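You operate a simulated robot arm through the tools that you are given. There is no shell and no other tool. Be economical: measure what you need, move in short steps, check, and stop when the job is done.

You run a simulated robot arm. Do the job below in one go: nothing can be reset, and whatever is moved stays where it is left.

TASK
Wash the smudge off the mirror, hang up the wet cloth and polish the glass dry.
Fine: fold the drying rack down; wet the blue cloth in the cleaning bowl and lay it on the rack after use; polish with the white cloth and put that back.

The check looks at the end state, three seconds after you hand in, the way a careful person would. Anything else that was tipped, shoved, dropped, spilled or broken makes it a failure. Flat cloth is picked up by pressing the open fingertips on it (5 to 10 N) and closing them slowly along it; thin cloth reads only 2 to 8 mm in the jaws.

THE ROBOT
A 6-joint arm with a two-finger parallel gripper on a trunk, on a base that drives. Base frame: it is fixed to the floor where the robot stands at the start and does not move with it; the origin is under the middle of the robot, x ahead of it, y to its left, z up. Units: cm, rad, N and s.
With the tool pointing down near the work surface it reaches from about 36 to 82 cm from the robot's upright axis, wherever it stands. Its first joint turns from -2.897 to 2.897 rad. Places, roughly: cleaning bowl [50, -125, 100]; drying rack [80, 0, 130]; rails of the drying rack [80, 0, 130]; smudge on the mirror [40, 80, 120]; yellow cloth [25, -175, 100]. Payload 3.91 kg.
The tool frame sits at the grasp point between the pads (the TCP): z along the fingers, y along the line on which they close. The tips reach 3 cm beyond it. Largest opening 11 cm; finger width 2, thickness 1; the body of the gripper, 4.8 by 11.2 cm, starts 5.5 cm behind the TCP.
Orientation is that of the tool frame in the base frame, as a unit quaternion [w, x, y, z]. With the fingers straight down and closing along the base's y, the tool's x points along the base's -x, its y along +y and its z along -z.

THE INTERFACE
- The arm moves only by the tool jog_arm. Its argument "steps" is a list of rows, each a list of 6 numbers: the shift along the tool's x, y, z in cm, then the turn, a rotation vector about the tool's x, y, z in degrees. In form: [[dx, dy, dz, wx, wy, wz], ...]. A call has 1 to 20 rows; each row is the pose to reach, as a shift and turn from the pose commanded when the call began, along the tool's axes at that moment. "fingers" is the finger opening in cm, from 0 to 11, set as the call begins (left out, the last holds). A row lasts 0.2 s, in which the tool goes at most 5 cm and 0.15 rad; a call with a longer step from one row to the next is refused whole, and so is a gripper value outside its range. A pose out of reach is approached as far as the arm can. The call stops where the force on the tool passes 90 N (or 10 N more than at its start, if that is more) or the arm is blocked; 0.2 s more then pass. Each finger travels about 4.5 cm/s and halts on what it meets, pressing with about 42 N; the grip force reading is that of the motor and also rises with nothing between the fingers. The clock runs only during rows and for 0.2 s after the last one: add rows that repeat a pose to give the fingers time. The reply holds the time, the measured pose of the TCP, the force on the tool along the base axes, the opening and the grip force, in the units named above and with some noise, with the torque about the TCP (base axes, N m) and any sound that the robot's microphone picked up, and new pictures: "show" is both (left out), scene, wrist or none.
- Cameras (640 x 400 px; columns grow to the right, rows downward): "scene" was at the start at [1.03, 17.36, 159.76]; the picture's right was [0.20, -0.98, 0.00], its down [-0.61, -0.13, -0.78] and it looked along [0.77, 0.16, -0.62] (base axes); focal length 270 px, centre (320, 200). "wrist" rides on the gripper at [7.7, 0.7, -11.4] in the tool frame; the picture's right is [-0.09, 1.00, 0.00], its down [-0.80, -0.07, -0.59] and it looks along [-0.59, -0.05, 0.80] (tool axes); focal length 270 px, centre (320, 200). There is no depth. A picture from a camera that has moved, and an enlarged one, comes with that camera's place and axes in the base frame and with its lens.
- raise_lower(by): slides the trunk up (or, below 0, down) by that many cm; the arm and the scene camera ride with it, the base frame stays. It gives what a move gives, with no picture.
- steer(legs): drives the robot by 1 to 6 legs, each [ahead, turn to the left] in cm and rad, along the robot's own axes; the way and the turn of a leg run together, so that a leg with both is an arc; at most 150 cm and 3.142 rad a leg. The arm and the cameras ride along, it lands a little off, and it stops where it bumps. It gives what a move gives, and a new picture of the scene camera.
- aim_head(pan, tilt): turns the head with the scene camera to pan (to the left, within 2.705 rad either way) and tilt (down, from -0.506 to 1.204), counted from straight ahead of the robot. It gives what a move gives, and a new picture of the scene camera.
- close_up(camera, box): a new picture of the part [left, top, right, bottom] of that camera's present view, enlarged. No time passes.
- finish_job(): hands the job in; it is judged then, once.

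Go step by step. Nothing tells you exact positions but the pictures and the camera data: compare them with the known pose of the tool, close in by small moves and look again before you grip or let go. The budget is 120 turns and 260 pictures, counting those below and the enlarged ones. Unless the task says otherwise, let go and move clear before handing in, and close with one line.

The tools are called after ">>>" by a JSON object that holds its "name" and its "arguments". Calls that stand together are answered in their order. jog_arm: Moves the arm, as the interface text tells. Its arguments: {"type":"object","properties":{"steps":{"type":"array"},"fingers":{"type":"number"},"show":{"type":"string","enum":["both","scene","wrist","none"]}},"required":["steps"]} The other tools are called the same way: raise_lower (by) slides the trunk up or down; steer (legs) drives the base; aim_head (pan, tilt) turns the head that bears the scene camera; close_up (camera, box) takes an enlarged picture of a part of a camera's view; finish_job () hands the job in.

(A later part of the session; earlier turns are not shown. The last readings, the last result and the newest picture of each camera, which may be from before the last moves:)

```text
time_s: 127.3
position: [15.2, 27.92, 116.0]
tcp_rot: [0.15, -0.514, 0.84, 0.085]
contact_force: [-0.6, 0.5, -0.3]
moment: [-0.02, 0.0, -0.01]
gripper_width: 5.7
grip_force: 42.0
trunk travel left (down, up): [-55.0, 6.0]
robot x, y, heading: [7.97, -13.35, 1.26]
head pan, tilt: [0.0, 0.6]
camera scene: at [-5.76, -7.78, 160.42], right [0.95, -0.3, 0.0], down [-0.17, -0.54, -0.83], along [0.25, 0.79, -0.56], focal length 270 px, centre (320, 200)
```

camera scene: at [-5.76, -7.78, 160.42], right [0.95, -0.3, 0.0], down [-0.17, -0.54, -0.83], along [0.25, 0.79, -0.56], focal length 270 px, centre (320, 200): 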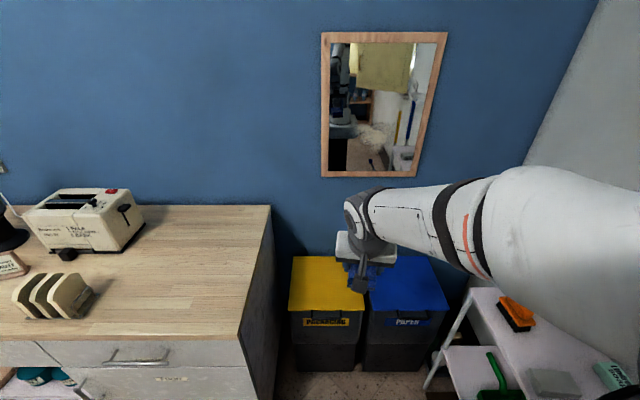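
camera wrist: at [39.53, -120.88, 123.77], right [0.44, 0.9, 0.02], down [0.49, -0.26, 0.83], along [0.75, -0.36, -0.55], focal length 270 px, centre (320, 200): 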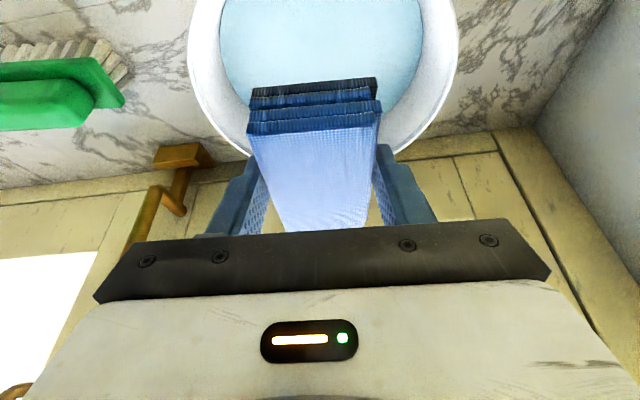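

I'll close in on the mirror by 23 cm while keeping the base short of the boxes.

>>> {"name": "steer", "arguments": {"legs": [[22, 0]]}}

>>> {"name": "jog_arm", "arguments": {"steps": [[0, 0, 0, 0, -8, 0], [0, 0, 0, 0, -16, 0], [0, 0, 0, 0, -24, 0], [0, 0, 0, 0, -32, 0], [0, 0, 0, 0, -40, 0], [0, 0, 0, 0, -48, 0], [-1, 0, 1.5, 0, -56, 0], [-2, 0, 3, 0, -64, 0], [-3, 0, 4.5, 0, -72, 0], [-4, 0, 6, 0, -80, 0], [-5, 0, 7, 0, -88, 0], [-5, 0, 7, 0, -90, 0], [-5, 0, 7, 0, -90, 0]]}}

```text
time_s: 129.0
position: [21.88, 48.88, 115.96]
tcp_rot: [0.149, -0.514, 0.84, 0.085]
contact_force: [0.9, 1.2, 0.6]
moment: [-0.02, -0.01, -0.01]
gripper_width: 5.68
grip_force: 41.8
trunk travel left (down, up): [-55.0, 6.0]
robot x, y, heading: [14.94, 7.58, 1.262]
head pan, tilt: [0.0, 0.6]
camera scene: at [0.91, 13.18, 160.41], right [0.95, -0.3, 0.0], down [-0.17, -0.54, -0.82], along [0.25, 0.79, -0.57], focal length 270 px, centre (320, 200)
```

scene: 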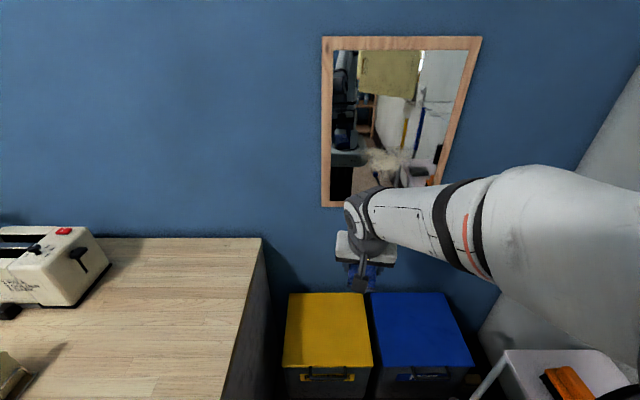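

```text
time_s: 131.8
position: [24.12, 60.89, 116.75]
tcp_rot: [0.702, -0.323, 0.492, 0.402]
contact_force: [0.4, 0.3, -1.6]
moment: [0.0, 0.0, -0.01]
gripper_width: 5.72
grip_force: 41.6
out of reach, approached as far as the arm can: row 4, 5, 6, 7, 8, 9, 10, 11, 12, 13
trunk travel left (down, up): [-55.0, 6.0]
robot x, y, heading: [14.84, 7.45, 1.263]
head pan, tilt: [0.0, 0.6]
camera scene: at [0.87, 13.07, 160.41], right [0.95, -0.3, 0.0], down [-0.17, -0.54, -0.83], along [0.25, 0.79, -0.56], focal length 270 px, centre (320, 200)
camera wrist: at [20.01, 53.44, 105.9], right [-0.9, 0.44, 0.03], down [-0.35, -0.73, 0.58], along [0.28, 0.51, 0.81], focal length 270 px, centre (320, 200)
```

scene: 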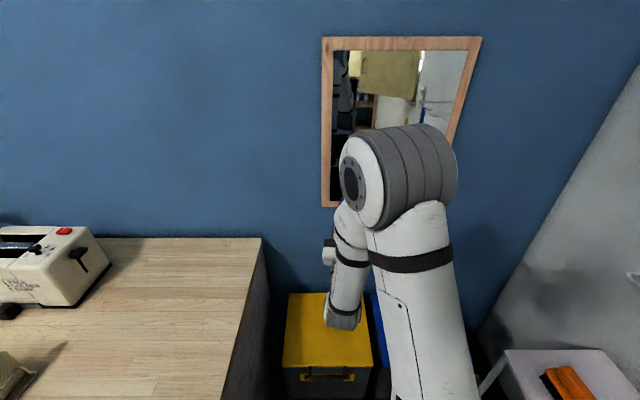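
wrist: 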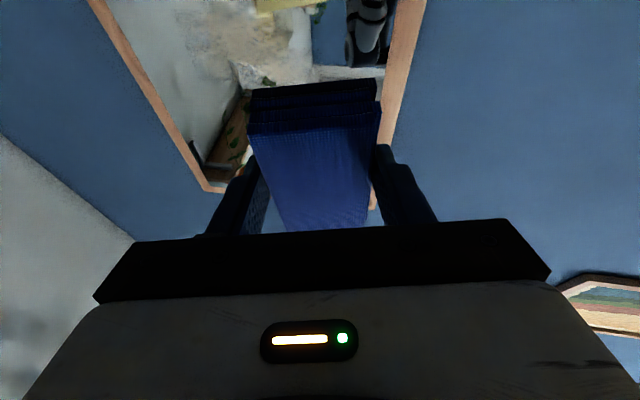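

The cloth now faces the mirror; the smudge is ≈(40,79.5,121). I'll square up the yaw and bring the cloth in front of it, about 10 cm off the glass.

>>> {"name": "jog_arm", "arguments": {"steps": [[0.2, -2.5, 2.5, -4.4, -1.2, 1.4], [0.4, -4.5, 5, -8.8, -2.5, 2.85], [0.6, -6.5, 7.5, -8.8, -2.5, 2.85], [0.78, -8.46, 10, -8.8, -2.5, 2.85], [0.78, -8.46, 10, -8.8, -2.5, 2.85]]}}

```text
time_s: 133.0
position: [26.64, 67.46, 120.15]
tcp_rot: [0.684, -0.332, 0.473, 0.446]
contact_force: [0.3, -0.5, -1.0]
moment: [-0.01, 0.01, -0.03]
gripper_width: 5.71
grip_force: 42.1
out of reach, approached as far as the arm can: row 1, 2, 3, 4, 5
trunk travel left (down, up): [-55.0, 6.0]
robot x, y, heading: [14.69, 7.77, 1.264]
head pan, tilt: [0.0, 0.6]
camera scene: at [0.81, 13.04, 160.41], right [0.95, -0.3, 0.0], down [-0.17, -0.54, -0.83], along [0.25, 0.79, -0.56], focal length 270 px, centre (320, 200)
camera wrist: at [23.27, 59.97, 109.0], right [-0.93, 0.35, 0.05], down [-0.27, -0.79, 0.56], along [0.24, 0.51, 0.83], focal length 270 px, centre (320, 200)
```

scene: 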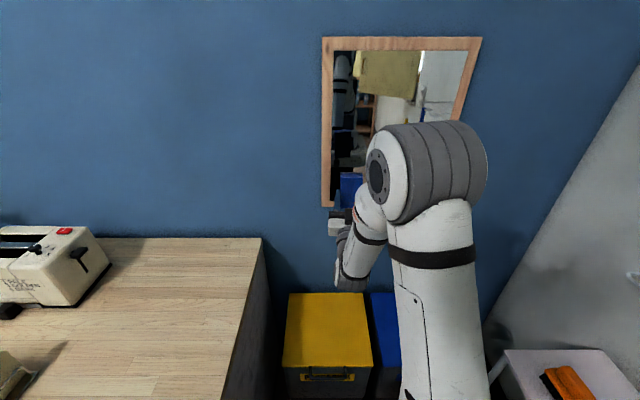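
wrist: 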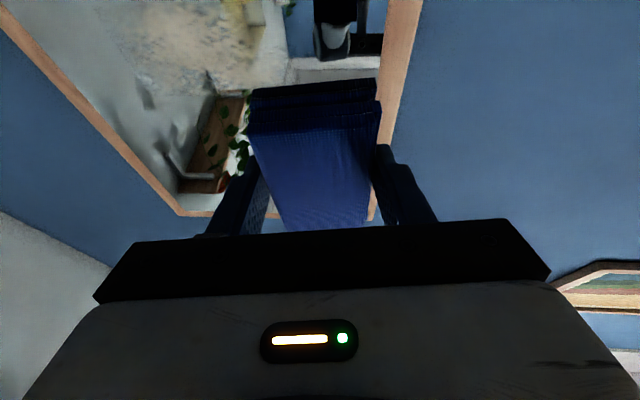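

The wrist is limited because the forearm descends steeply. I'll lower the trunk 25 cm and raise the hand back up instead.

>>> {"name": "raise_lower", "arguments": {"by": -25}}

>>> {"name": "jog_arm", "arguments": {"steps": [[-4, 0, 1, 0, 0, 0], [-8, 0, 2.5, 0, 0, 0], [-12, 0, 4, 0, 0, 0], [-16, 0, 6, 0, 0, 0], [-20, 0, 7.5, 0, 0, 0], [-23.5, 0, 8.5, 0, 0, 0], [-23.5, 0, 8.5, 0, 0, 0]]}}

```text
time_s: 135.6
position: [26.63, 67.39, 95.14]
tcp_rot: [0.684, -0.332, 0.472, 0.446]
contact_force: [0.2, 0.5, -0.4]
moment: [-0.02, -0.01, 0.0]
gripper_width: 5.67
grip_force: 42.3
trunk travel left (down, up): [-30.0, 31.0]
robot x, y, heading: [14.67, 7.18, 1.261]
head pan, tilt: [0.0, 0.6]
```

```text
time_s: 137.2
position: [25.89, 67.8, 120.17]
tcp_rot: [0.685, -0.332, 0.472, 0.446]
contact_force: [0.5, -0.9, -0.9]
moment: [-0.04, 0.0, -0.02]
gripper_width: 5.71
grip_force: 41.9
trunk travel left (down, up): [-30.0, 31.0]
robot x, y, heading: [14.58, 7.63, 1.261]
head pan, tilt: [0.0, 0.6]
camera scene: at [0.87, 13.05, 135.41], right [0.95, -0.3, 0.0], down [-0.17, -0.54, -0.83], along [0.25, 0.79, -0.56], focal length 270 px, centre (320, 200)
camera wrist: at [22.54, 60.38, 108.95], right [-0.93, 0.35, 0.05], down [-0.27, -0.79, 0.56], along [0.24, 0.51, 0.83], focal length 270 px, centre (320, 200)
```

scene: 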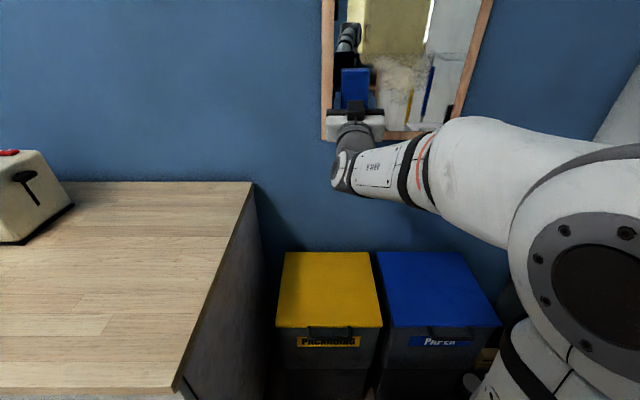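
wrist: 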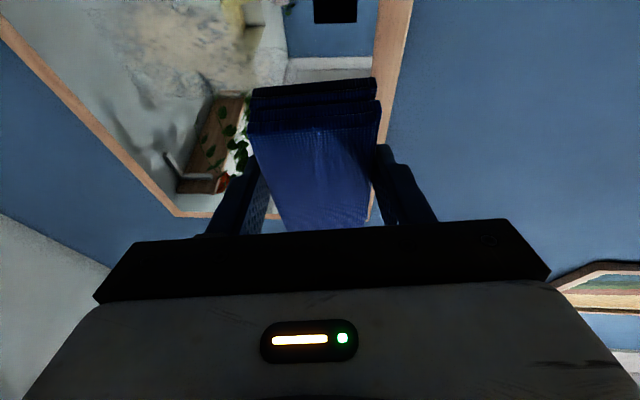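

Good, reach is fine now. Square the yaw and shift sideways in front of the smudge.

>>> {"name": "jog_arm", "arguments": {"steps": [[0.2, -3.4, 0.3, -2, 0, 0.7], [0.4, -6.8, 0.5, -4.3, -0.1, 1.5], [0.64, -10.2, 0.8, -4.3, -0.1, 1.5], [0.64, -10.2, 0.8, -4.3, -0.1, 1.5]]}}

>>> {"name": "close_up", "arguments": {"camera": "scene", "box": [300, 0, 540, 150]}}

```text
time_s: 138.2
position: [27.42, 66.8, 120.76]
tcp_rot: [0.672, -0.341, 0.469, 0.46]
contact_force: [0.9, 0.9, -0.1]
moment: [-0.01, 0.01, 0.0]
gripper_width: 5.69
grip_force: 42.0
out of reach, approached as far as the arm can: row 1, 2, 3, 4
trunk travel left (down, up): [-30.0, 31.0]
robot x, y, heading: [14.73, 7.46, 1.266]
head pan, tilt: [0.0, 0.6]
camera scene: at [0.87, 13.07, 135.41], right [0.95, -0.3, 0.0], down [-0.17, -0.54, -0.83], along [0.25, 0.79, -0.56], focal length 270 px, centre (320, 200)
camera wrist: at [24.28, 59.25, 109.73], right [-0.95, 0.32, 0.06], down [-0.23, -0.79, 0.56], along [0.22, 0.52, 0.82], focal length 270 px, centre (320, 200)
```

scene: 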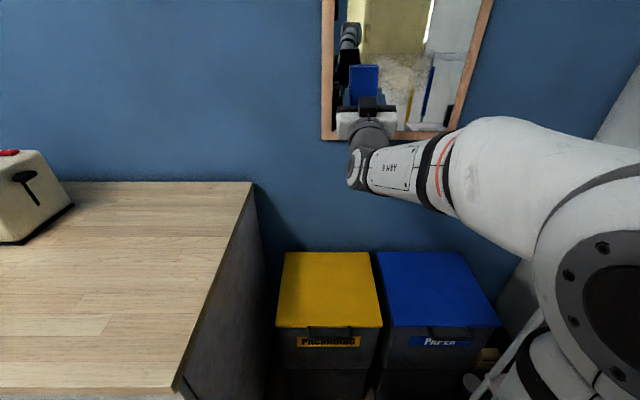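
wrist: 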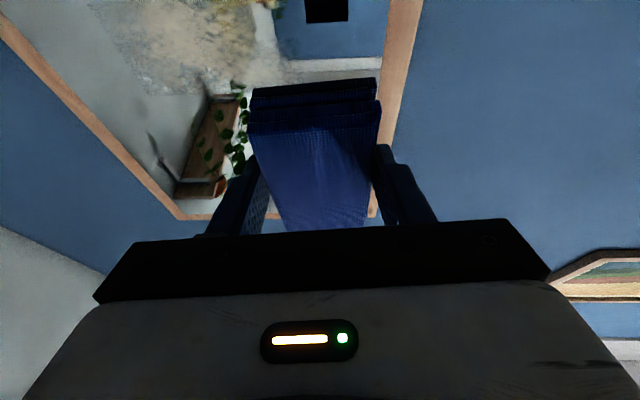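

```text
2.67 times, centred on (420, 75) of scene
camera zoom: at [0.87, 13.07, 135.41], right [0.95, -0.3, 0.0], down [-0.17, -0.54, -0.83], along [0.25, 0.79, -0.56], focal length 721 px, centre (53, 533)
```

zoom: 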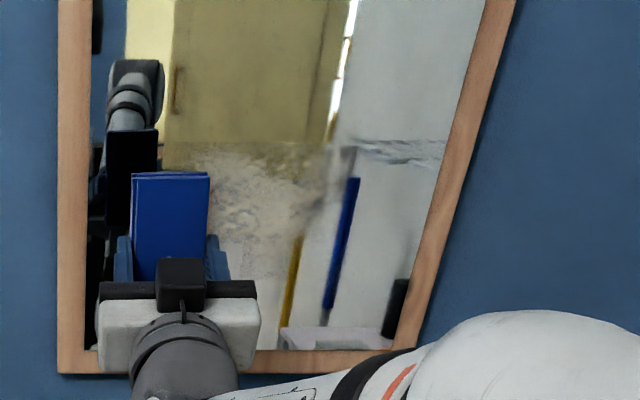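

Moving right is limited by the wrist. Rolling the tool about the cloth's normal will make the arm come in from the left-leaning side; I'll roll 72° about that axis.

>>> {"name": "jog_arm", "arguments": {"steps": [[0, 0, 0, 2.7, 0, 7.5], [0, 0, 0, 5.4, 0, 15], [0, 0, 0, 8.1, 0, 22.5], [0, 0, 0, 10.9, 0, 30], [0, 0, 0, 13.6, 0, 37.5], [0, 0, 0, 16.3, 0, 45], [0, 0, 0, 19, 0, 52.5], [0, 0, 0, 21.7, 0, 60], [0, 0, 0, 24.5, 0, 67.7], [0, 0, 0, 24.5, 0, 67.7]]}}

```text
time_s: 140.4
position: [25.6, 66.15, 128.73]
tcp_rot: [0.35, 0.101, 0.678, 0.639]
contact_force: [0.6, 0.0, -0.6]
moment: [0.01, 0.04, -0.01]
gripper_width: 5.71
grip_force: 41.8
out of reach, approached as far as the arm can: row 2, 3, 4, 5, 6, 7, 8, 9, 10
trunk travel left (down, up): [-30.0, 31.0]
robot x, y, heading: [14.68, 7.48, 1.264]
head pan, tilt: [0.0, 0.6]
camera scene: at [0.89, 13.06, 135.41], right [0.95, -0.3, 0.0], down [-0.17, -0.54, -0.83], along [0.25, 0.79, -0.56], focal length 270 px, centre (320, 200)
camera wrist: at [12.86, 61.61, 125.94], right [-0.25, 0.11, 0.96], down [0.25, -0.95, 0.17], along [0.94, 0.29, 0.21], focal length 270 px, centre (320, 200)
```

scene: 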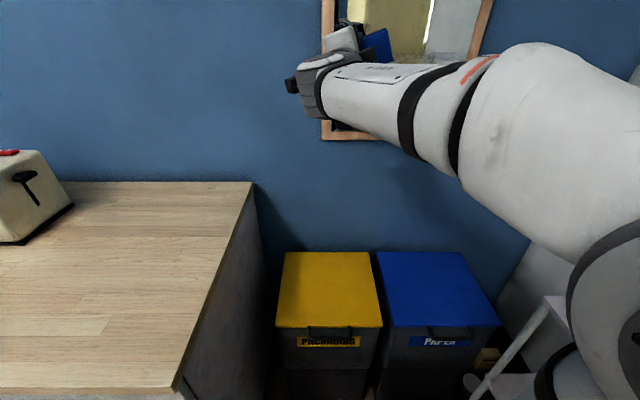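
wrist: 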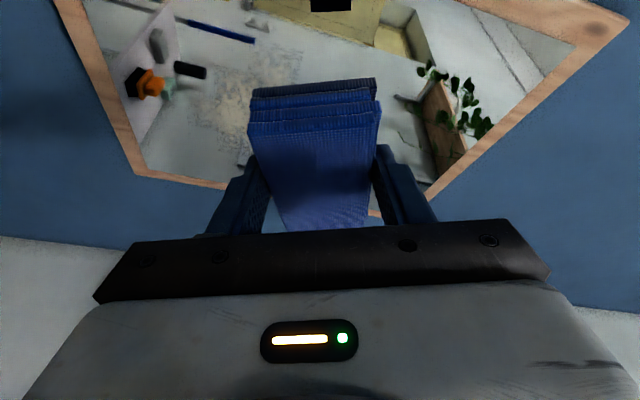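

The roll worked (cloth normal now within ~4° of the mirror normal). I'll try moving to the smudge position again.

>>> {"name": "jog_arm", "arguments": {"steps": [[-0.8, -2.5, 1.3, 0, 0, 0], [-1.7, -5, 2.6, 0, 0, 0], [-2.5, -7.5, 3.9, 0, 0, 0], [-3.4, -10.1, 5.1, 0, 0, 0], [-3.4, -10.1, 5.1, 0, 0, 0]]}}

```text
time_s: 141.6
position: [33.08, 66.97, 127.6]
tcp_rot: [0.351, 0.099, 0.693, 0.622]
contact_force: [-0.1, -0.1, -0.4]
moment: [-0.01, 0.02, -0.01]
gripper_width: 5.7
grip_force: 41.3
out of reach, approached as far as the arm can: row 1, 2, 3, 4, 5
trunk travel left (down, up): [-30.0, 31.0]
robot x, y, heading: [14.71, 7.51, 1.263]
head pan, tilt: [0.0, 0.6]
camera scene: at [0.9, 13.07, 135.42], right [0.95, -0.3, 0.0], down [-0.17, -0.54, -0.82], along [0.25, 0.79, -0.57], focal length 270 px, centre (320, 200)
camera wrist: at [20.25, 62.55, 125.23], right [-0.23, 0.16, 0.96], down [0.25, -0.95, 0.21], along [0.94, 0.29, 0.18], focal length 270 px, centre (320, 200)
```

scene: 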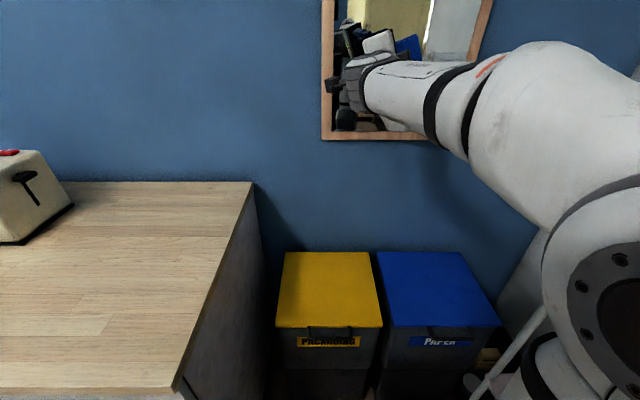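
wrist: 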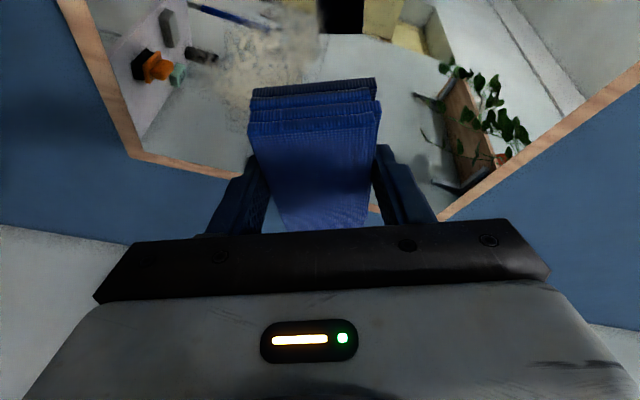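

Only the height is off by 7 cm; lowering the trunk by 7 cm fixes that directly.

>>> {"name": "raise_lower", "arguments": {"by": -7}}

>>> {"name": "jog_arm", "arguments": {"steps": [[-0.5, 0, 0.7, 0, 0, 0], [-1, 0, 1.4, 0, 0, 0], [-1, 0, 1.4, 0, 0, 0]]}}

```text
time_s: 142.7
position: [33.08, 66.99, 120.7]
tcp_rot: [0.352, 0.099, 0.693, 0.621]
contact_force: [-0.1, -0.1, -0.5]
moment: [-0.02, -0.03, 0.01]
gripper_width: 5.68
grip_force: 42.3
trunk travel left (down, up): [-23.0, 38.0]
robot x, y, heading: [14.9, 7.8, 1.266]
head pan, tilt: [0.0, 0.6]
```

```text
time_s: 143.4
position: [34.71, 67.57, 120.95]
tcp_rot: [0.352, 0.099, 0.693, 0.621]
contact_force: [0.0, 0.1, -0.7]
moment: [0.0, 0.01, -0.04]
gripper_width: 5.71
grip_force: 42.3
trunk travel left (down, up): [-23.0, 38.0]
robot x, y, heading: [14.64, 7.62, 1.264]
head pan, tilt: [0.0, 0.6]
camera scene: at [0.88, 13.07, 128.41], right [0.95, -0.3, 0.0], down [-0.17, -0.54, -0.82], along [0.25, 0.79, -0.57], focal length 270 px, centre (320, 200)
camera wrist: at [21.88, 63.12, 118.61], right [-0.23, 0.16, 0.96], down [0.25, -0.95, 0.21], along [0.94, 0.29, 0.18], focal length 270 px, centre (320, 200)
```

scene: 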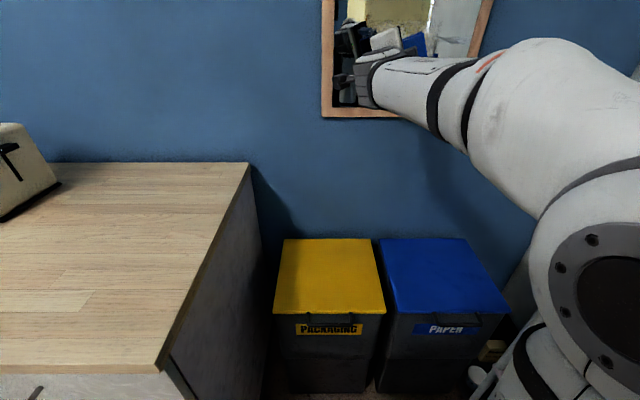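
wrist: 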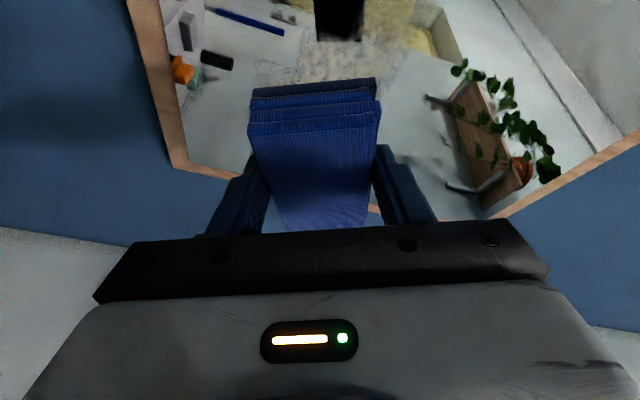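

Reachable now. I'll trim the cloth normal to the glass by ~6° and advance 6 cm along the normal.

>>> {"name": "jog_arm", "arguments": {"steps": [[0, 0, 0, -5.9, -0.3, 2.1], [0.7, 0, 1.9, -5.9, -0.3, 2.1], [1.4, 0, 3.8, -5.9, -0.3, 2.1], [2.0, 0, 5.6, -5.9, -0.3, 2.1], [2.0, 0, 5.6, -5.9, -0.3, 2.1]]}}

```text
time_s: 144.7
position: [35.73, 74.0, 124.85]
tcp_rot: [0.348, 0.096, 0.667, 0.652]
contact_force: [0.5, 0.3, 0.1]
moment: [0.01, 0.02, 0.0]
gripper_width: 5.72
grip_force: 41.8
out of reach, approached as far as the arm can: row 1, 2, 3, 4, 5
trunk travel left (down, up): [-23.0, 38.0]
robot x, y, heading: [15.0, 7.66, 1.263]
head pan, tilt: [0.0, 0.6]
camera scene: at [0.89, 13.09, 128.41], right [0.95, -0.3, 0.0], down [-0.17, -0.54, -0.82], along [0.25, 0.79, -0.57], focal length 270 px, centre (320, 200)
camera wrist: at [23.17, 69.42, 121.81], right [-0.26, 0.08, 0.96], down [0.27, -0.95, 0.15], along [0.93, 0.29, 0.22], focal length 270 px, centre (320, 200)
```

scene: 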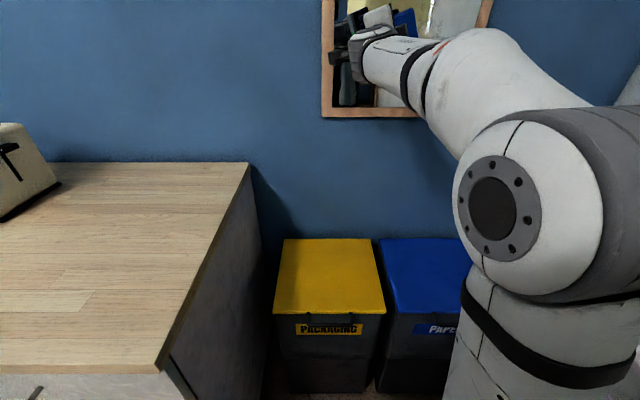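
wrist: 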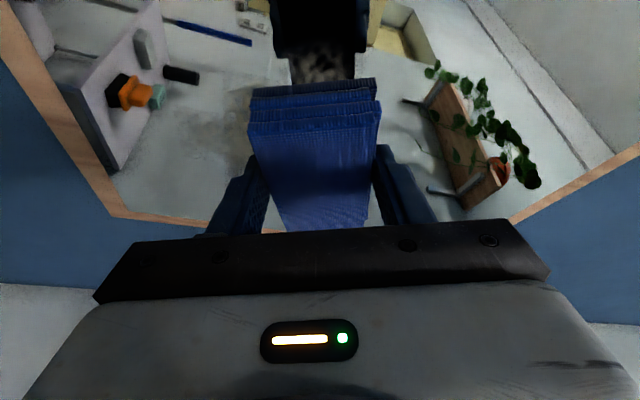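

Orientation is now nearly exact; height drifted up again, so I lower the trunk 4.5 cm.

>>> {"name": "raise_lower", "arguments": {"by": -4.5}}

>>> {"name": "jog_arm", "arguments": {"steps": [[0.1, 0, 0.3, 0, 0, 0], [0.2, 0, 0.6, 0, 0, 0], [0.35, 0, 0.95, 0, 0, 0]]}}

```text
time_s: 145.5
position: [35.79, 73.93, 120.33]
tcp_rot: [0.347, 0.095, 0.667, 0.652]
contact_force: [0.2, 0.2, 0.0]
moment: [-0.01, 0.02, 0.04]
gripper_width: 5.7
grip_force: 42.0
trunk travel left (down, up): [-18.5, 42.5]
robot x, y, heading: [14.55, 7.79, 1.26]
head pan, tilt: [0.0, 0.6]
```

```text
time_s: 146.3
position: [36.09, 74.87, 120.14]
tcp_rot: [0.347, 0.096, 0.668, 0.652]
contact_force: [-0.2, -0.1, 0.1]
moment: [-0.04, 0.01, 0.0]
gripper_width: 5.7
grip_force: 41.8
trunk travel left (down, up): [-18.5, 42.5]
robot x, y, heading: [14.47, 7.69, 1.263]
head pan, tilt: [0.0, 0.6]
camera scene: at [0.88, 13.07, 123.91], right [0.95, -0.3, 0.0], down [-0.17, -0.54, -0.82], along [0.25, 0.79, -0.57], focal length 270 px, centre (320, 200)
camera wrist: at [23.44, 70.36, 117.29], right [-0.26, 0.08, 0.96], down [0.27, -0.95, 0.15], along [0.93, 0.29, 0.22], focal length 270 px, centre (320, 200)
```

scene: 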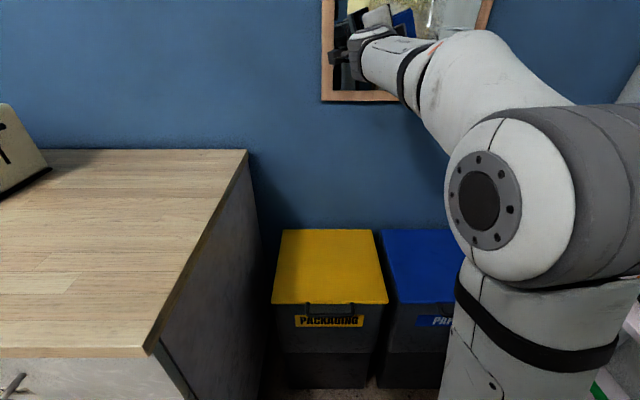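
wrist: 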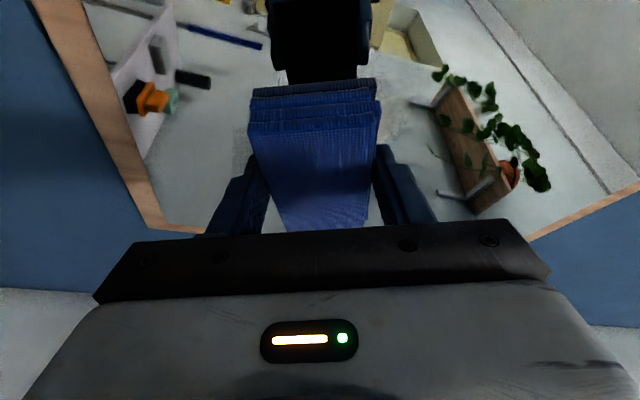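

No contact yet. Advance slowly by 2 cm more, watching force.

>>> {"name": "jog_arm", "arguments": {"steps": [[0.14, 0, 0.38, 0, 0, 0], [0.27, 0, 0.75, 0, 0, 0], [0.41, 0, 1.13, 0, 0, 0], [0.54, 0, 1.5, 0, 0, 0], [0.68, 0, 1.88, 0, 0, 0]]}}

```text
time_s: 147.5
position: [36.76, 76.82, 120.21]
tcp_rot: [0.347, 0.096, 0.668, 0.652]
contact_force: [0.1, 0.0, -0.5]
moment: [0.01, 0.04, 0.0]
gripper_width: 5.71
grip_force: 41.5
trunk travel left (down, up): [-18.5, 42.5]
robot x, y, heading: [14.9, 7.57, 1.26]
head pan, tilt: [0.0, 0.6]
camera scene: at [0.88, 13.08, 123.91], right [0.95, -0.3, 0.0], down [-0.17, -0.54, -0.82], along [0.25, 0.79, -0.57], focal length 270 px, centre (320, 200)
camera wrist: at [24.07, 72.29, 117.21], right [-0.26, 0.08, 0.96], down [0.27, -0.95, 0.15], along [0.93, 0.29, 0.22], focal length 270 px, centre (320, 200)
```

scene: 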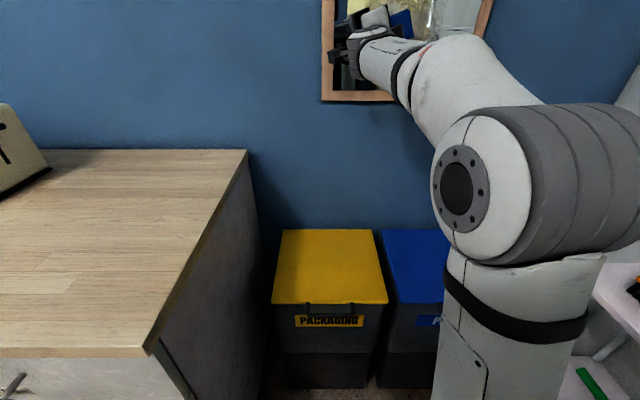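
wrist: 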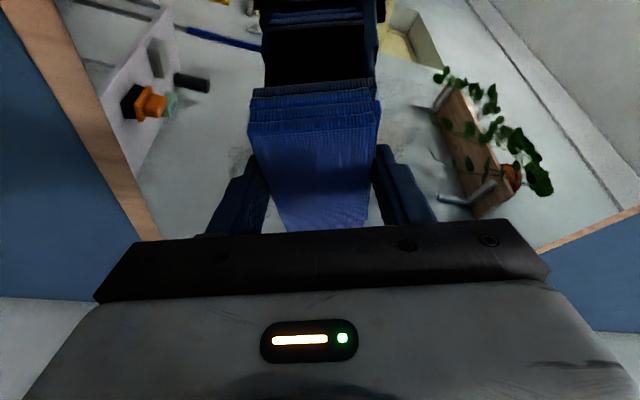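

The reflection of the cloth shows a ~2 cm gap left. Continue slowly.

>>> {"name": "jog_arm", "arguments": {"steps": [[0.14, 0, 0.38, 0, 0, 0], [0.27, 0, 0.75, 0, 0, 0], [0.41, 0, 1.13, 0, 0, 0], [0.54, 0, 1.5, 0, 0, 0]], "show": "wrist"}}

```text
time_s: 148.5
position: [37.18, 78.45, 120.0]
tcp_rot: [0.348, 0.096, 0.668, 0.651]
contact_force: [-0.4, -0.4, -0.4]
moment: [0.0, 0.03, 0.01]
gripper_width: 5.7
grip_force: 42.5
trunk travel left (down, up): [-18.5, 42.5]
robot x, y, heading: [14.69, 7.55, 1.266]
head pan, tilt: [0.0, 0.6]
camera wrist: at [24.58, 73.86, 117.07], right [-0.26, 0.08, 0.96], down [0.27, -0.95, 0.15], along [0.93, 0.29, 0.22], focal length 270 px, centre (320, 200)
```

wrist: 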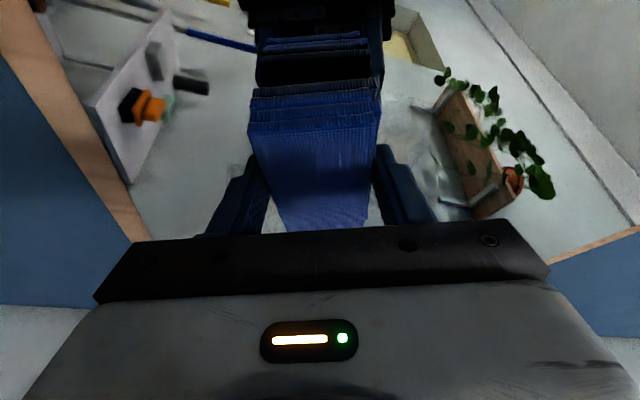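

About 1.7 cm to go. Advance in fine steps until light contact.

>>> {"name": "jog_arm", "arguments": {"steps": [[0.2, 0, 0.56, 0, 0, 0], [0.4, 0, 1.1, 0, 0, 0], [0.48, 0, 1.32, 0, 0, 0], [0.54, 0, 1.5, 0, 0, 0], [0.6, 0, 1.65, 0, 0, 0]], "show": "wrist"}}

```text
time_s: 149.7
position: [37.48, 79.46, 120.5]
tcp_rot: [0.348, 0.097, 0.665, 0.653]
contact_force: [-17.9, -55.1, -24.2]
moment: [-0.13, 0.09, -0.04]
gripper_width: 5.73
grip_force: 42.0
trunk travel left (down, up): [-18.5, 42.5]
robot x, y, heading: [14.73, 7.38, 1.261]
head pan, tilt: [0.0, 0.6]
camera wrist: at [24.9, 74.9, 117.43], right [-0.26, 0.08, 0.96], down [0.26, -0.95, 0.15], along [0.93, 0.29, 0.23], focal length 270 px, centre (320, 200)
```

wrist: 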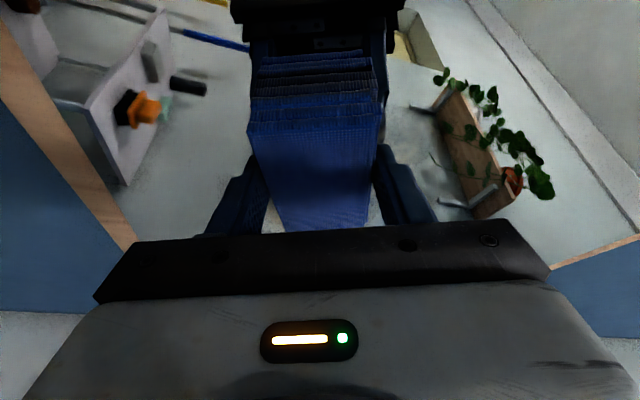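

Contact at ~58 N, a bit hard. I'll ease back 0.6 cm and start wiping up and down along the glass.

>>> {"name": "jog_arm", "arguments": {"steps": [[-0.2, 0, -0.55, 0, 0, 0], [-0.2, 1.5, -0.55, 0, 0, 0], [-0.2, 3, -0.55, 0, 0, 0], [-0.2, 4.5, -0.55, 0, 0, 0], [-0.2, 6, -0.55, 0, 0, 0], [-0.2, 4, -0.55, 0, 0, 0], [-0.2, 2, -0.55, 0, 0, 0], [-0.2, 0, -0.55, 0, 0, 0], [-0.2, -1.5, -0.55, 0, 0, 0], [-0.2, -3, -0.55, 0, 0, 0]]}}

```text
time_s: 151.9
position: [37.96, 79.29, 118.67]
tcp_rot: [0.348, 0.096, 0.67, 0.649]
contact_force: [-14.4, -18.0, 0.6]
moment: [0.6, -0.43, 0.21]
gripper_width: 5.69
grip_force: 42.5
out of reach, approached as far as the arm can: row 10
trunk travel left (down, up): [-18.5, 42.5]
robot x, y, heading: [14.52, 7.73, 1.261]
head pan, tilt: [0.0, 0.6]
camera scene: at [0.66, 12.78, 123.9], right [0.95, -0.3, 0.0], down [-0.17, -0.54, -0.83], along [0.25, 0.79, -0.56], focal length 270 px, centre (320, 200)
camera wrist: at [25.43, 74.66, 115.81], right [-0.26, 0.08, 0.96], down [0.27, -0.95, 0.15], along [0.93, 0.29, 0.22], focal length 270 px, centre (320, 200)
```

scene: 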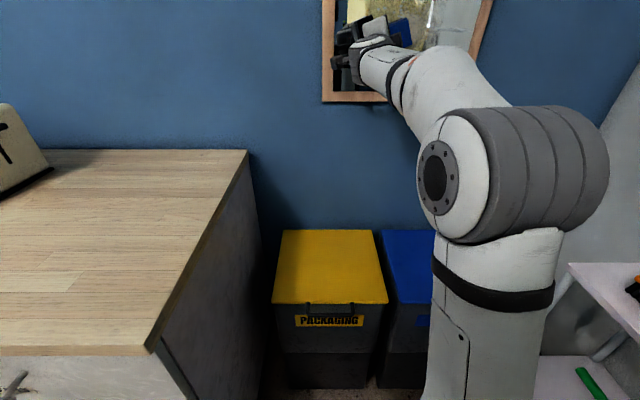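
wrist: 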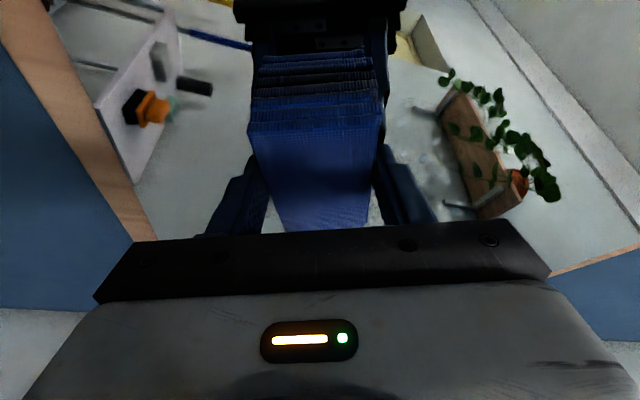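

Wiping contact ~23 N is good. Let me look at the mirror from the head at a flatter angle.

>>> {"name": "aim_head", "arguments": {"pan": -0.1, "tilt": 0.15}}

>>> {"name": "close_up", "arguments": {"camera": "scene", "box": [260, 50, 500, 200]}}

```text
time_s: 152.8
position: [38.12, 79.24, 118.73]
tcp_rot: [0.348, 0.096, 0.669, 0.65]
contact_force: [-13.4, -20.4, 0.7]
moment: [0.58, -0.39, 0.42]
gripper_width: 5.73
grip_force: 42.2
trunk travel left (down, up): [-18.5, 42.5]
robot x, y, heading: [14.78, 7.62, 1.265]
head pan, tilt: [-0.099, 0.15]
camera scene: at [1.65, 12.83, 128.05], right [0.92, -0.4, 0.0], down [-0.06, -0.14, -0.99], along [0.39, 0.91, -0.15], focal length 270 px, centre (320, 200)
```

scene: 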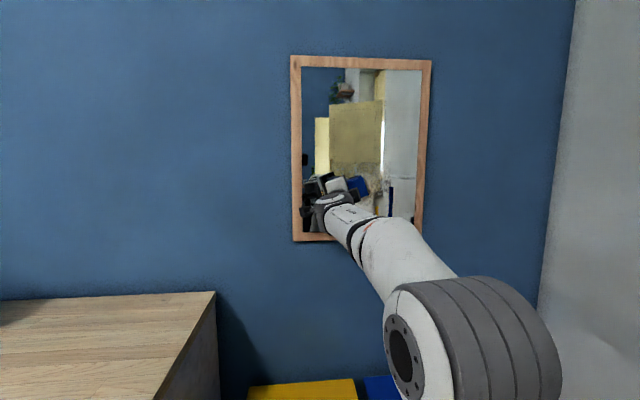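

```text
2.67 times, centred on (380, 125) of scene
camera zoom: at [1.65, 12.83, 128.05], right [0.92, -0.4, 0.0], down [-0.06, -0.14, -0.99], along [0.39, 0.91, -0.15], focal length 721 px, centre (160, 400)
```

zoom: 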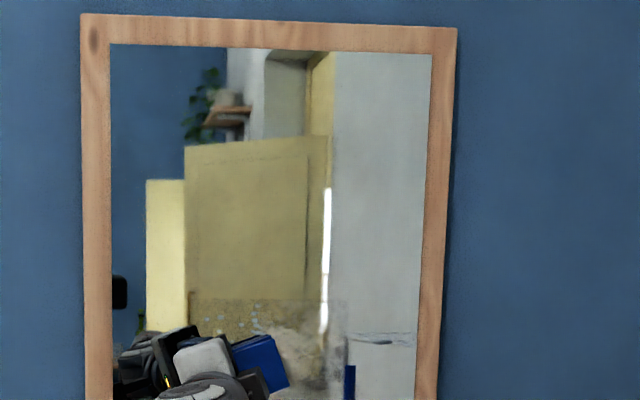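

The smudge spans n≈9–27 cm and z≈115–127; I'm at its left part. I'll sweep right and up/down over it.

>>> {"name": "jog_arm", "arguments": {"steps": [[-1.76, -0.7, 0.64, 0, 0, 0], [-3.52, -1.4, 1.27, 0, 0, 0], [-4.18, 0.47, 1.51, 0, 0, 0], [-4.84, 2.35, 1.75, 0, 0, 0], [-5.5, 4.22, 1.99, 0, 0, 0], [-6.16, 6.1, 2.23, 0, 0, 0], [-7.92, 5.4, 2.86, 0, 0, 0], [-9.68, 4.7, 3.5, 0, 0, 0], [-9.02, 2.82, 3.26, 0, 0, 0], [-8.37, 0.95, 3.03, 0, 0, 0], [-7.7, -0.93, 2.79, 0, 0, 0], [-7.05, -2.8, 2.55, 0, 0, 0], [-6.55, -4.2, 2.37, 0, 0, 0]], "show": "scene"}}

>>> {"name": "close_up", "arguments": {"camera": "scene", "box": [260, 100, 460, 250]}}

```text
time_s: 155.6
position: [45.99, 76.8, 120.35]
tcp_rot: [0.349, 0.1, 0.667, 0.651]
contact_force: [-3.5, -45.2, 9.2]
moment: [1.24, -0.14, 0.27]
gripper_width: 5.74
grip_force: 41.8
out of reach, approached as far as the arm can: row 1, 2, 12, 13
trunk travel left (down, up): [-18.5, 42.5]
robot x, y, heading: [14.68, 7.16, 1.26]
head pan, tilt: [-0.099, 0.15]
camera scene: at [1.77, 12.35, 128.09], right [0.92, -0.4, 0.0], down [-0.06, -0.13, -0.99], along [0.39, 0.91, -0.14], focal length 270 px, centre (320, 200)
```

scene: 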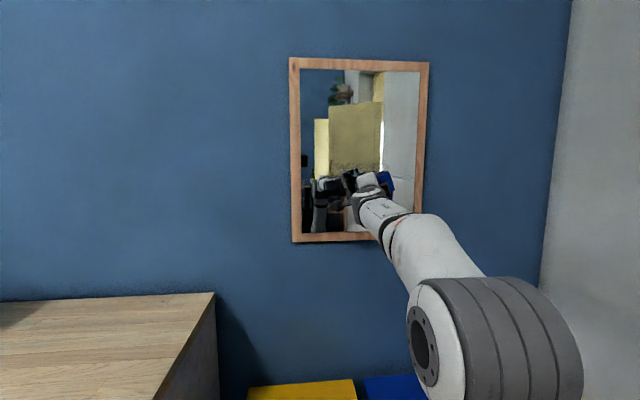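

```text
2.67 times, centred on (360, 175) of scene
camera zoom: at [1.77, 12.35, 128.09], right [0.92, -0.4, 0.0], down [-0.06, -0.13, -0.99], along [0.39, 0.91, -0.14], focal length 721 px, centre (213, 267)
```

zoom: 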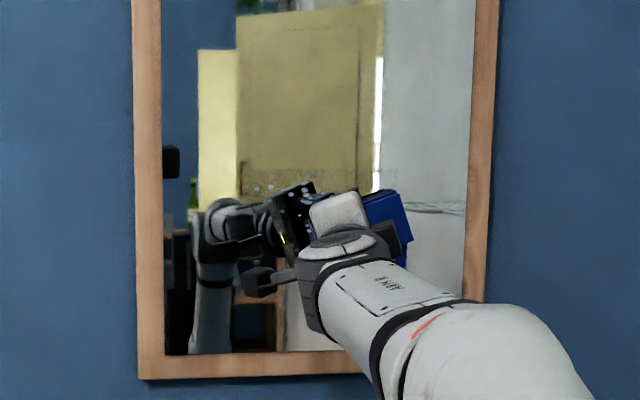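

Now the lower part: ease pressure slightly, lower the trunk 4.5 cm and sweep left and right.

>>> {"name": "raise_lower", "arguments": {"by": -4.5}}

>>> {"name": "jog_arm", "arguments": {"steps": [[-0.1, 0, -0.25, 0, 0, 0], [1.66, 0.7, -0.89, 0, 0, 0], [3.42, 1.4, -1.52, 0, 0, 0], [5.2, 2.1, -2.15, 0, 0, 0], [6.9, 2.8, -2.8, 0, 0, 0], [8.7, 3.5, -3.43, 0, 0, 0], [8.0, 5.4, -3.2, 0, 0, 0], [6.3, 4.7, -2.57, 0, 0, 0], [4.5, 4.0, -1.93, 0, 0, 0], [2.8, 3.3, -1.3, 0, 0, 0], [1.0, 2.6, -0.66, 0, 0, 0], [-0.7, 1.9, -0.03, 0, 0, 0]], "show": "scene"}}

```text
time_s: 156.5
position: [45.62, 76.98, 115.77]
tcp_rot: [0.347, 0.097, 0.667, 0.652]
contact_force: [-17.1, -44.1, 9.0]
moment: [1.21, -0.48, 0.09]
gripper_width: 5.74
grip_force: 42.0
trunk travel left (down, up): [-14.0, 47.0]
robot x, y, heading: [14.79, 7.47, 1.262]
head pan, tilt: [-0.099, 0.15]
```

```text
time_s: 158.0
position: [36.61, 79.84, 115.62]
tcp_rot: [0.349, 0.103, 0.673, 0.644]
contact_force: [-10.8, -57.8, -19.9]
moment: [0.88, -0.22, 0.81]
gripper_width: 5.73
grip_force: 41.4
trunk travel left (down, up): [-14.0, 47.0]
robot x, y, heading: [14.66, 7.78, 1.261]
head pan, tilt: [-0.099, 0.15]
stopped in row 7: the force on the tool passed its limit (the readings are from after the stop); the commanded pose is now the measured one
camera scene: at [1.76, 12.44, 123.55], right [0.92, -0.4, 0.0], down [-0.06, -0.13, -0.99], along [0.39, 0.91, -0.14], focal length 270 px, centre (320, 200)
```

scene: 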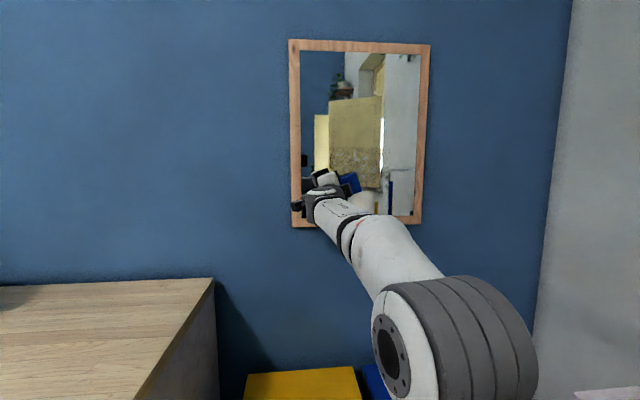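

Pressure rose at the left end, so the pass stopped. I'll back off the glass to inspect the result.

>>> {"name": "jog_arm", "arguments": {"steps": [[-0.34, 0, -0.94, 0, 0, 0], [-1.4, 0, -3.8, 0, 0, 0], [-2.7, 0, -7.5, 0, 0, 0], [-2.7, -2, -7.5, 0, 0, 0]]}}

>>> {"name": "close_up", "arguments": {"camera": "scene", "box": [270, 100, 450, 235]}}

>>> {"name": "close_up", "arguments": {"camera": "wrist", "box": [60, 0, 560, 230]}}

```text
time_s: 159.0
position: [34.76, 72.82, 113.99]
tcp_rot: [0.348, 0.099, 0.679, 0.639]
contact_force: [-0.1, -0.1, 0.2]
moment: [-0.02, 0.03, 0.0]
gripper_width: 5.73
grip_force: 42.2
out of reach, approached as far as the arm can: row 4
trunk travel left (down, up): [-14.0, 47.0]
robot x, y, heading: [14.7, 7.73, 1.264]
head pan, tilt: [-0.099, 0.15]
camera scene: at [1.86, 13.11, 123.56], right [0.92, -0.4, 0.0], down [-0.06, -0.14, -0.99], along [0.39, 0.91, -0.15], focal length 270 px, centre (320, 200)
camera wrist: at [21.99, 68.32, 111.24], right [-0.24, 0.11, 0.96], down [0.26, -0.95, 0.18], along [0.94, 0.29, 0.2], focal length 270 px, centre (320, 200)
```

scene: 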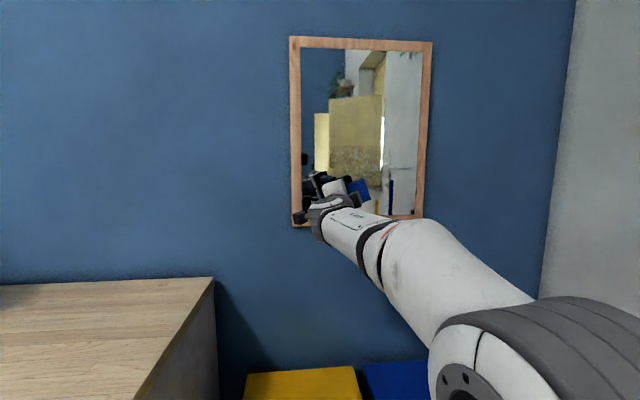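
wrist: 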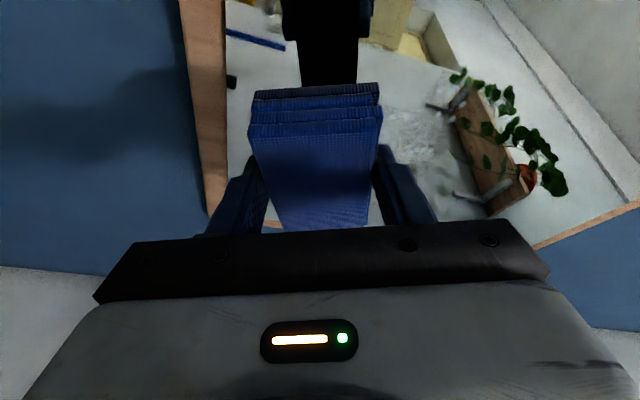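

```text
2.96 times, centred on (360, 168) of scene
camera zoom: at [1.86, 13.11, 123.56], right [0.92, -0.4, 0.0], down [-0.06, -0.14, -0.99], along [0.39, 0.91, -0.15], focal length 802 px, centre (202, 296)
```

zoom: 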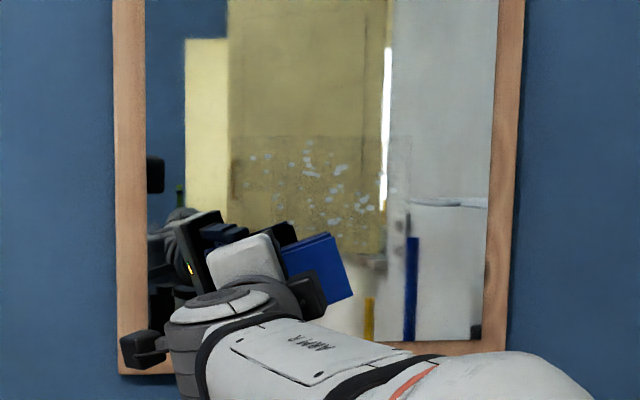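

```text
1.28 times, centred on (310, 115) of wrist
camera zoom: at [21.99, 68.32, 111.24], right [-0.24, 0.11, 0.96], down [0.26, -0.95, 0.18], along [0.94, 0.29, 0.2], focal length 346 px, centre (333, 309)
```

zoom: 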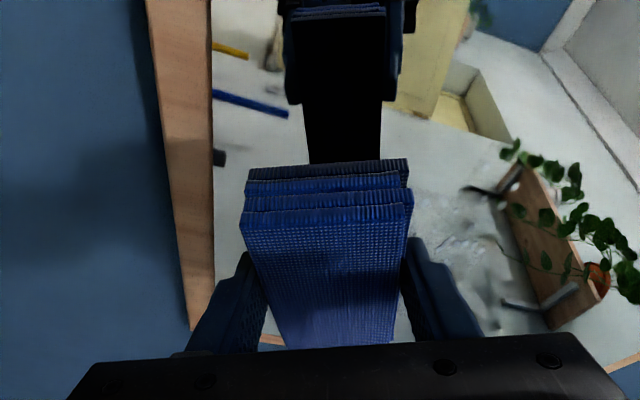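

Mostly droplets remain, with some residue possibly toward the lower right. I'll move the arm away to see the whole glass.

>>> {"name": "jog_arm", "arguments": {"steps": [[-1, 0, -3, 0, 0, 0], [-2.5, 0, -6, 0, 0, 0], [-5, -1.5, -6, 0, 0, 0], [-9, -3, -5, 0, 0, 0], [-13, -4.5, -4, 0, 0, 0], [-17, -6, -3, 0, 0, 0], [-20, -7, -2, 0, 0, 0]], "show": "scene"}}

>>> {"name": "close_up", "arguments": {"camera": "scene", "box": [270, 100, 450, 235]}}

```text
time_s: 160.6
position: [47.99, 59.42, 117.81]
tcp_rot: [0.346, 0.101, 0.682, 0.636]
contact_force: [0.0, -0.2, -0.7]
moment: [-0.02, 0.01, -0.03]
gripper_width: 5.73
grip_force: 41.7
out of reach, approached as far as the arm can: row 3, 4, 5, 6, 7
trunk travel left (down, up): [-14.0, 47.0]
robot x, y, heading: [14.65, 7.7, 1.261]
head pan, tilt: [-0.099, 0.15]
camera scene: at [1.87, 13.13, 123.56], right [0.92, -0.4, 0.0], down [-0.06, -0.14, -0.99], along [0.39, 0.91, -0.15], focal length 270 px, centre (320, 200)
```

scene: 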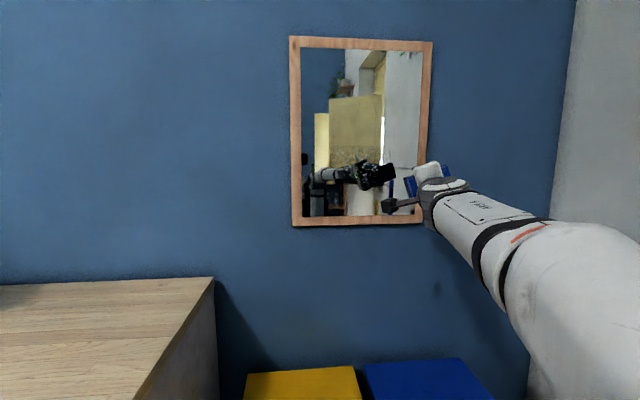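

```text
2.96 times, centred on (360, 168) of scene
camera zoom: at [1.87, 13.13, 123.56], right [0.92, -0.4, 0.0], down [-0.06, -0.14, -0.99], along [0.39, 0.91, -0.15], focal length 802 px, centre (202, 296)
```

zoom: 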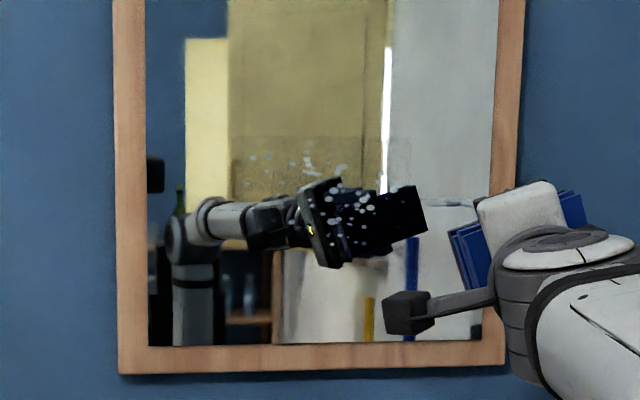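

I'll zoom further on the wiped area to judge residue versus water film.

>>> {"name": "close_up", "arguments": {"camera": "scene", "box": [325, 135, 405, 195]}}

```text
6.67 times, centred on (365, 165) of scene
camera zoom: at [1.87, 13.13, 123.56], right [0.92, -0.4, 0.0], down [-0.06, -0.14, -0.99], along [0.39, 0.91, -0.15], focal length 1804 px, centre (20, 433)
```

zoom: 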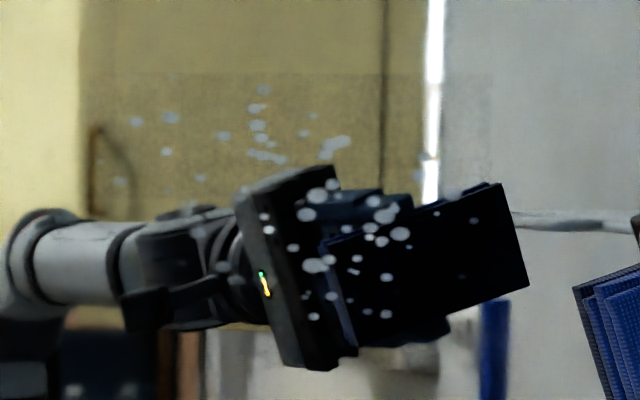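

Against the dark reflection only droplets show, no cream smudge, but I'll make one more pass over the top and right areas to be safe.

>>> {"name": "jog_arm", "arguments": {"steps": [[2.2, 2.3, 2.5, -1, 0, 0.4], [4.4, 4.5, 5, -2, 0, 0.7], [6.6, 6.8, 7.6, -3, 0, 1], [8.7, 9, 10.1, -3.5, 0, 1.3], [8.7, 9, 10.1, -3.5, 0, 1.3]], "show": "wrist"}}

```text
time_s: 161.8
position: [44.76, 73.96, 123.78]
tcp_rot: [0.344, 0.096, 0.655, 0.666]
contact_force: [0.1, -0.3, -0.9]
moment: [-0.01, 0.01, 0.01]
gripper_width: 5.76
grip_force: 42.1
trunk travel left (down, up): [-14.0, 47.0]
robot x, y, heading: [14.88, 7.8, 1.255]
head pan, tilt: [-0.099, 0.15]
camera wrist: at [32.24, 69.34, 120.54], right [-0.27, 0.04, 0.96], down [0.28, -0.95, 0.12], along [0.92, 0.3, 0.24], focal length 270 px, centre (320, 200)
```

wrist: 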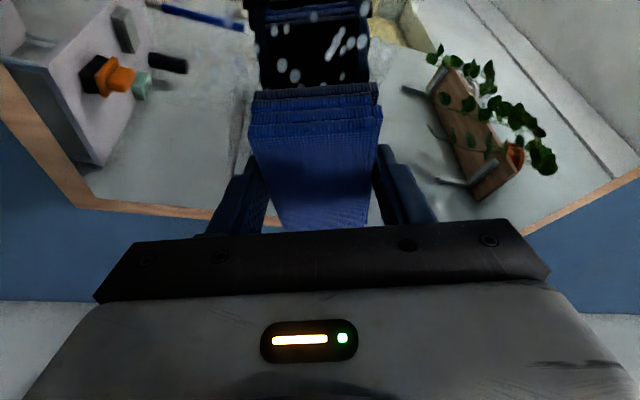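

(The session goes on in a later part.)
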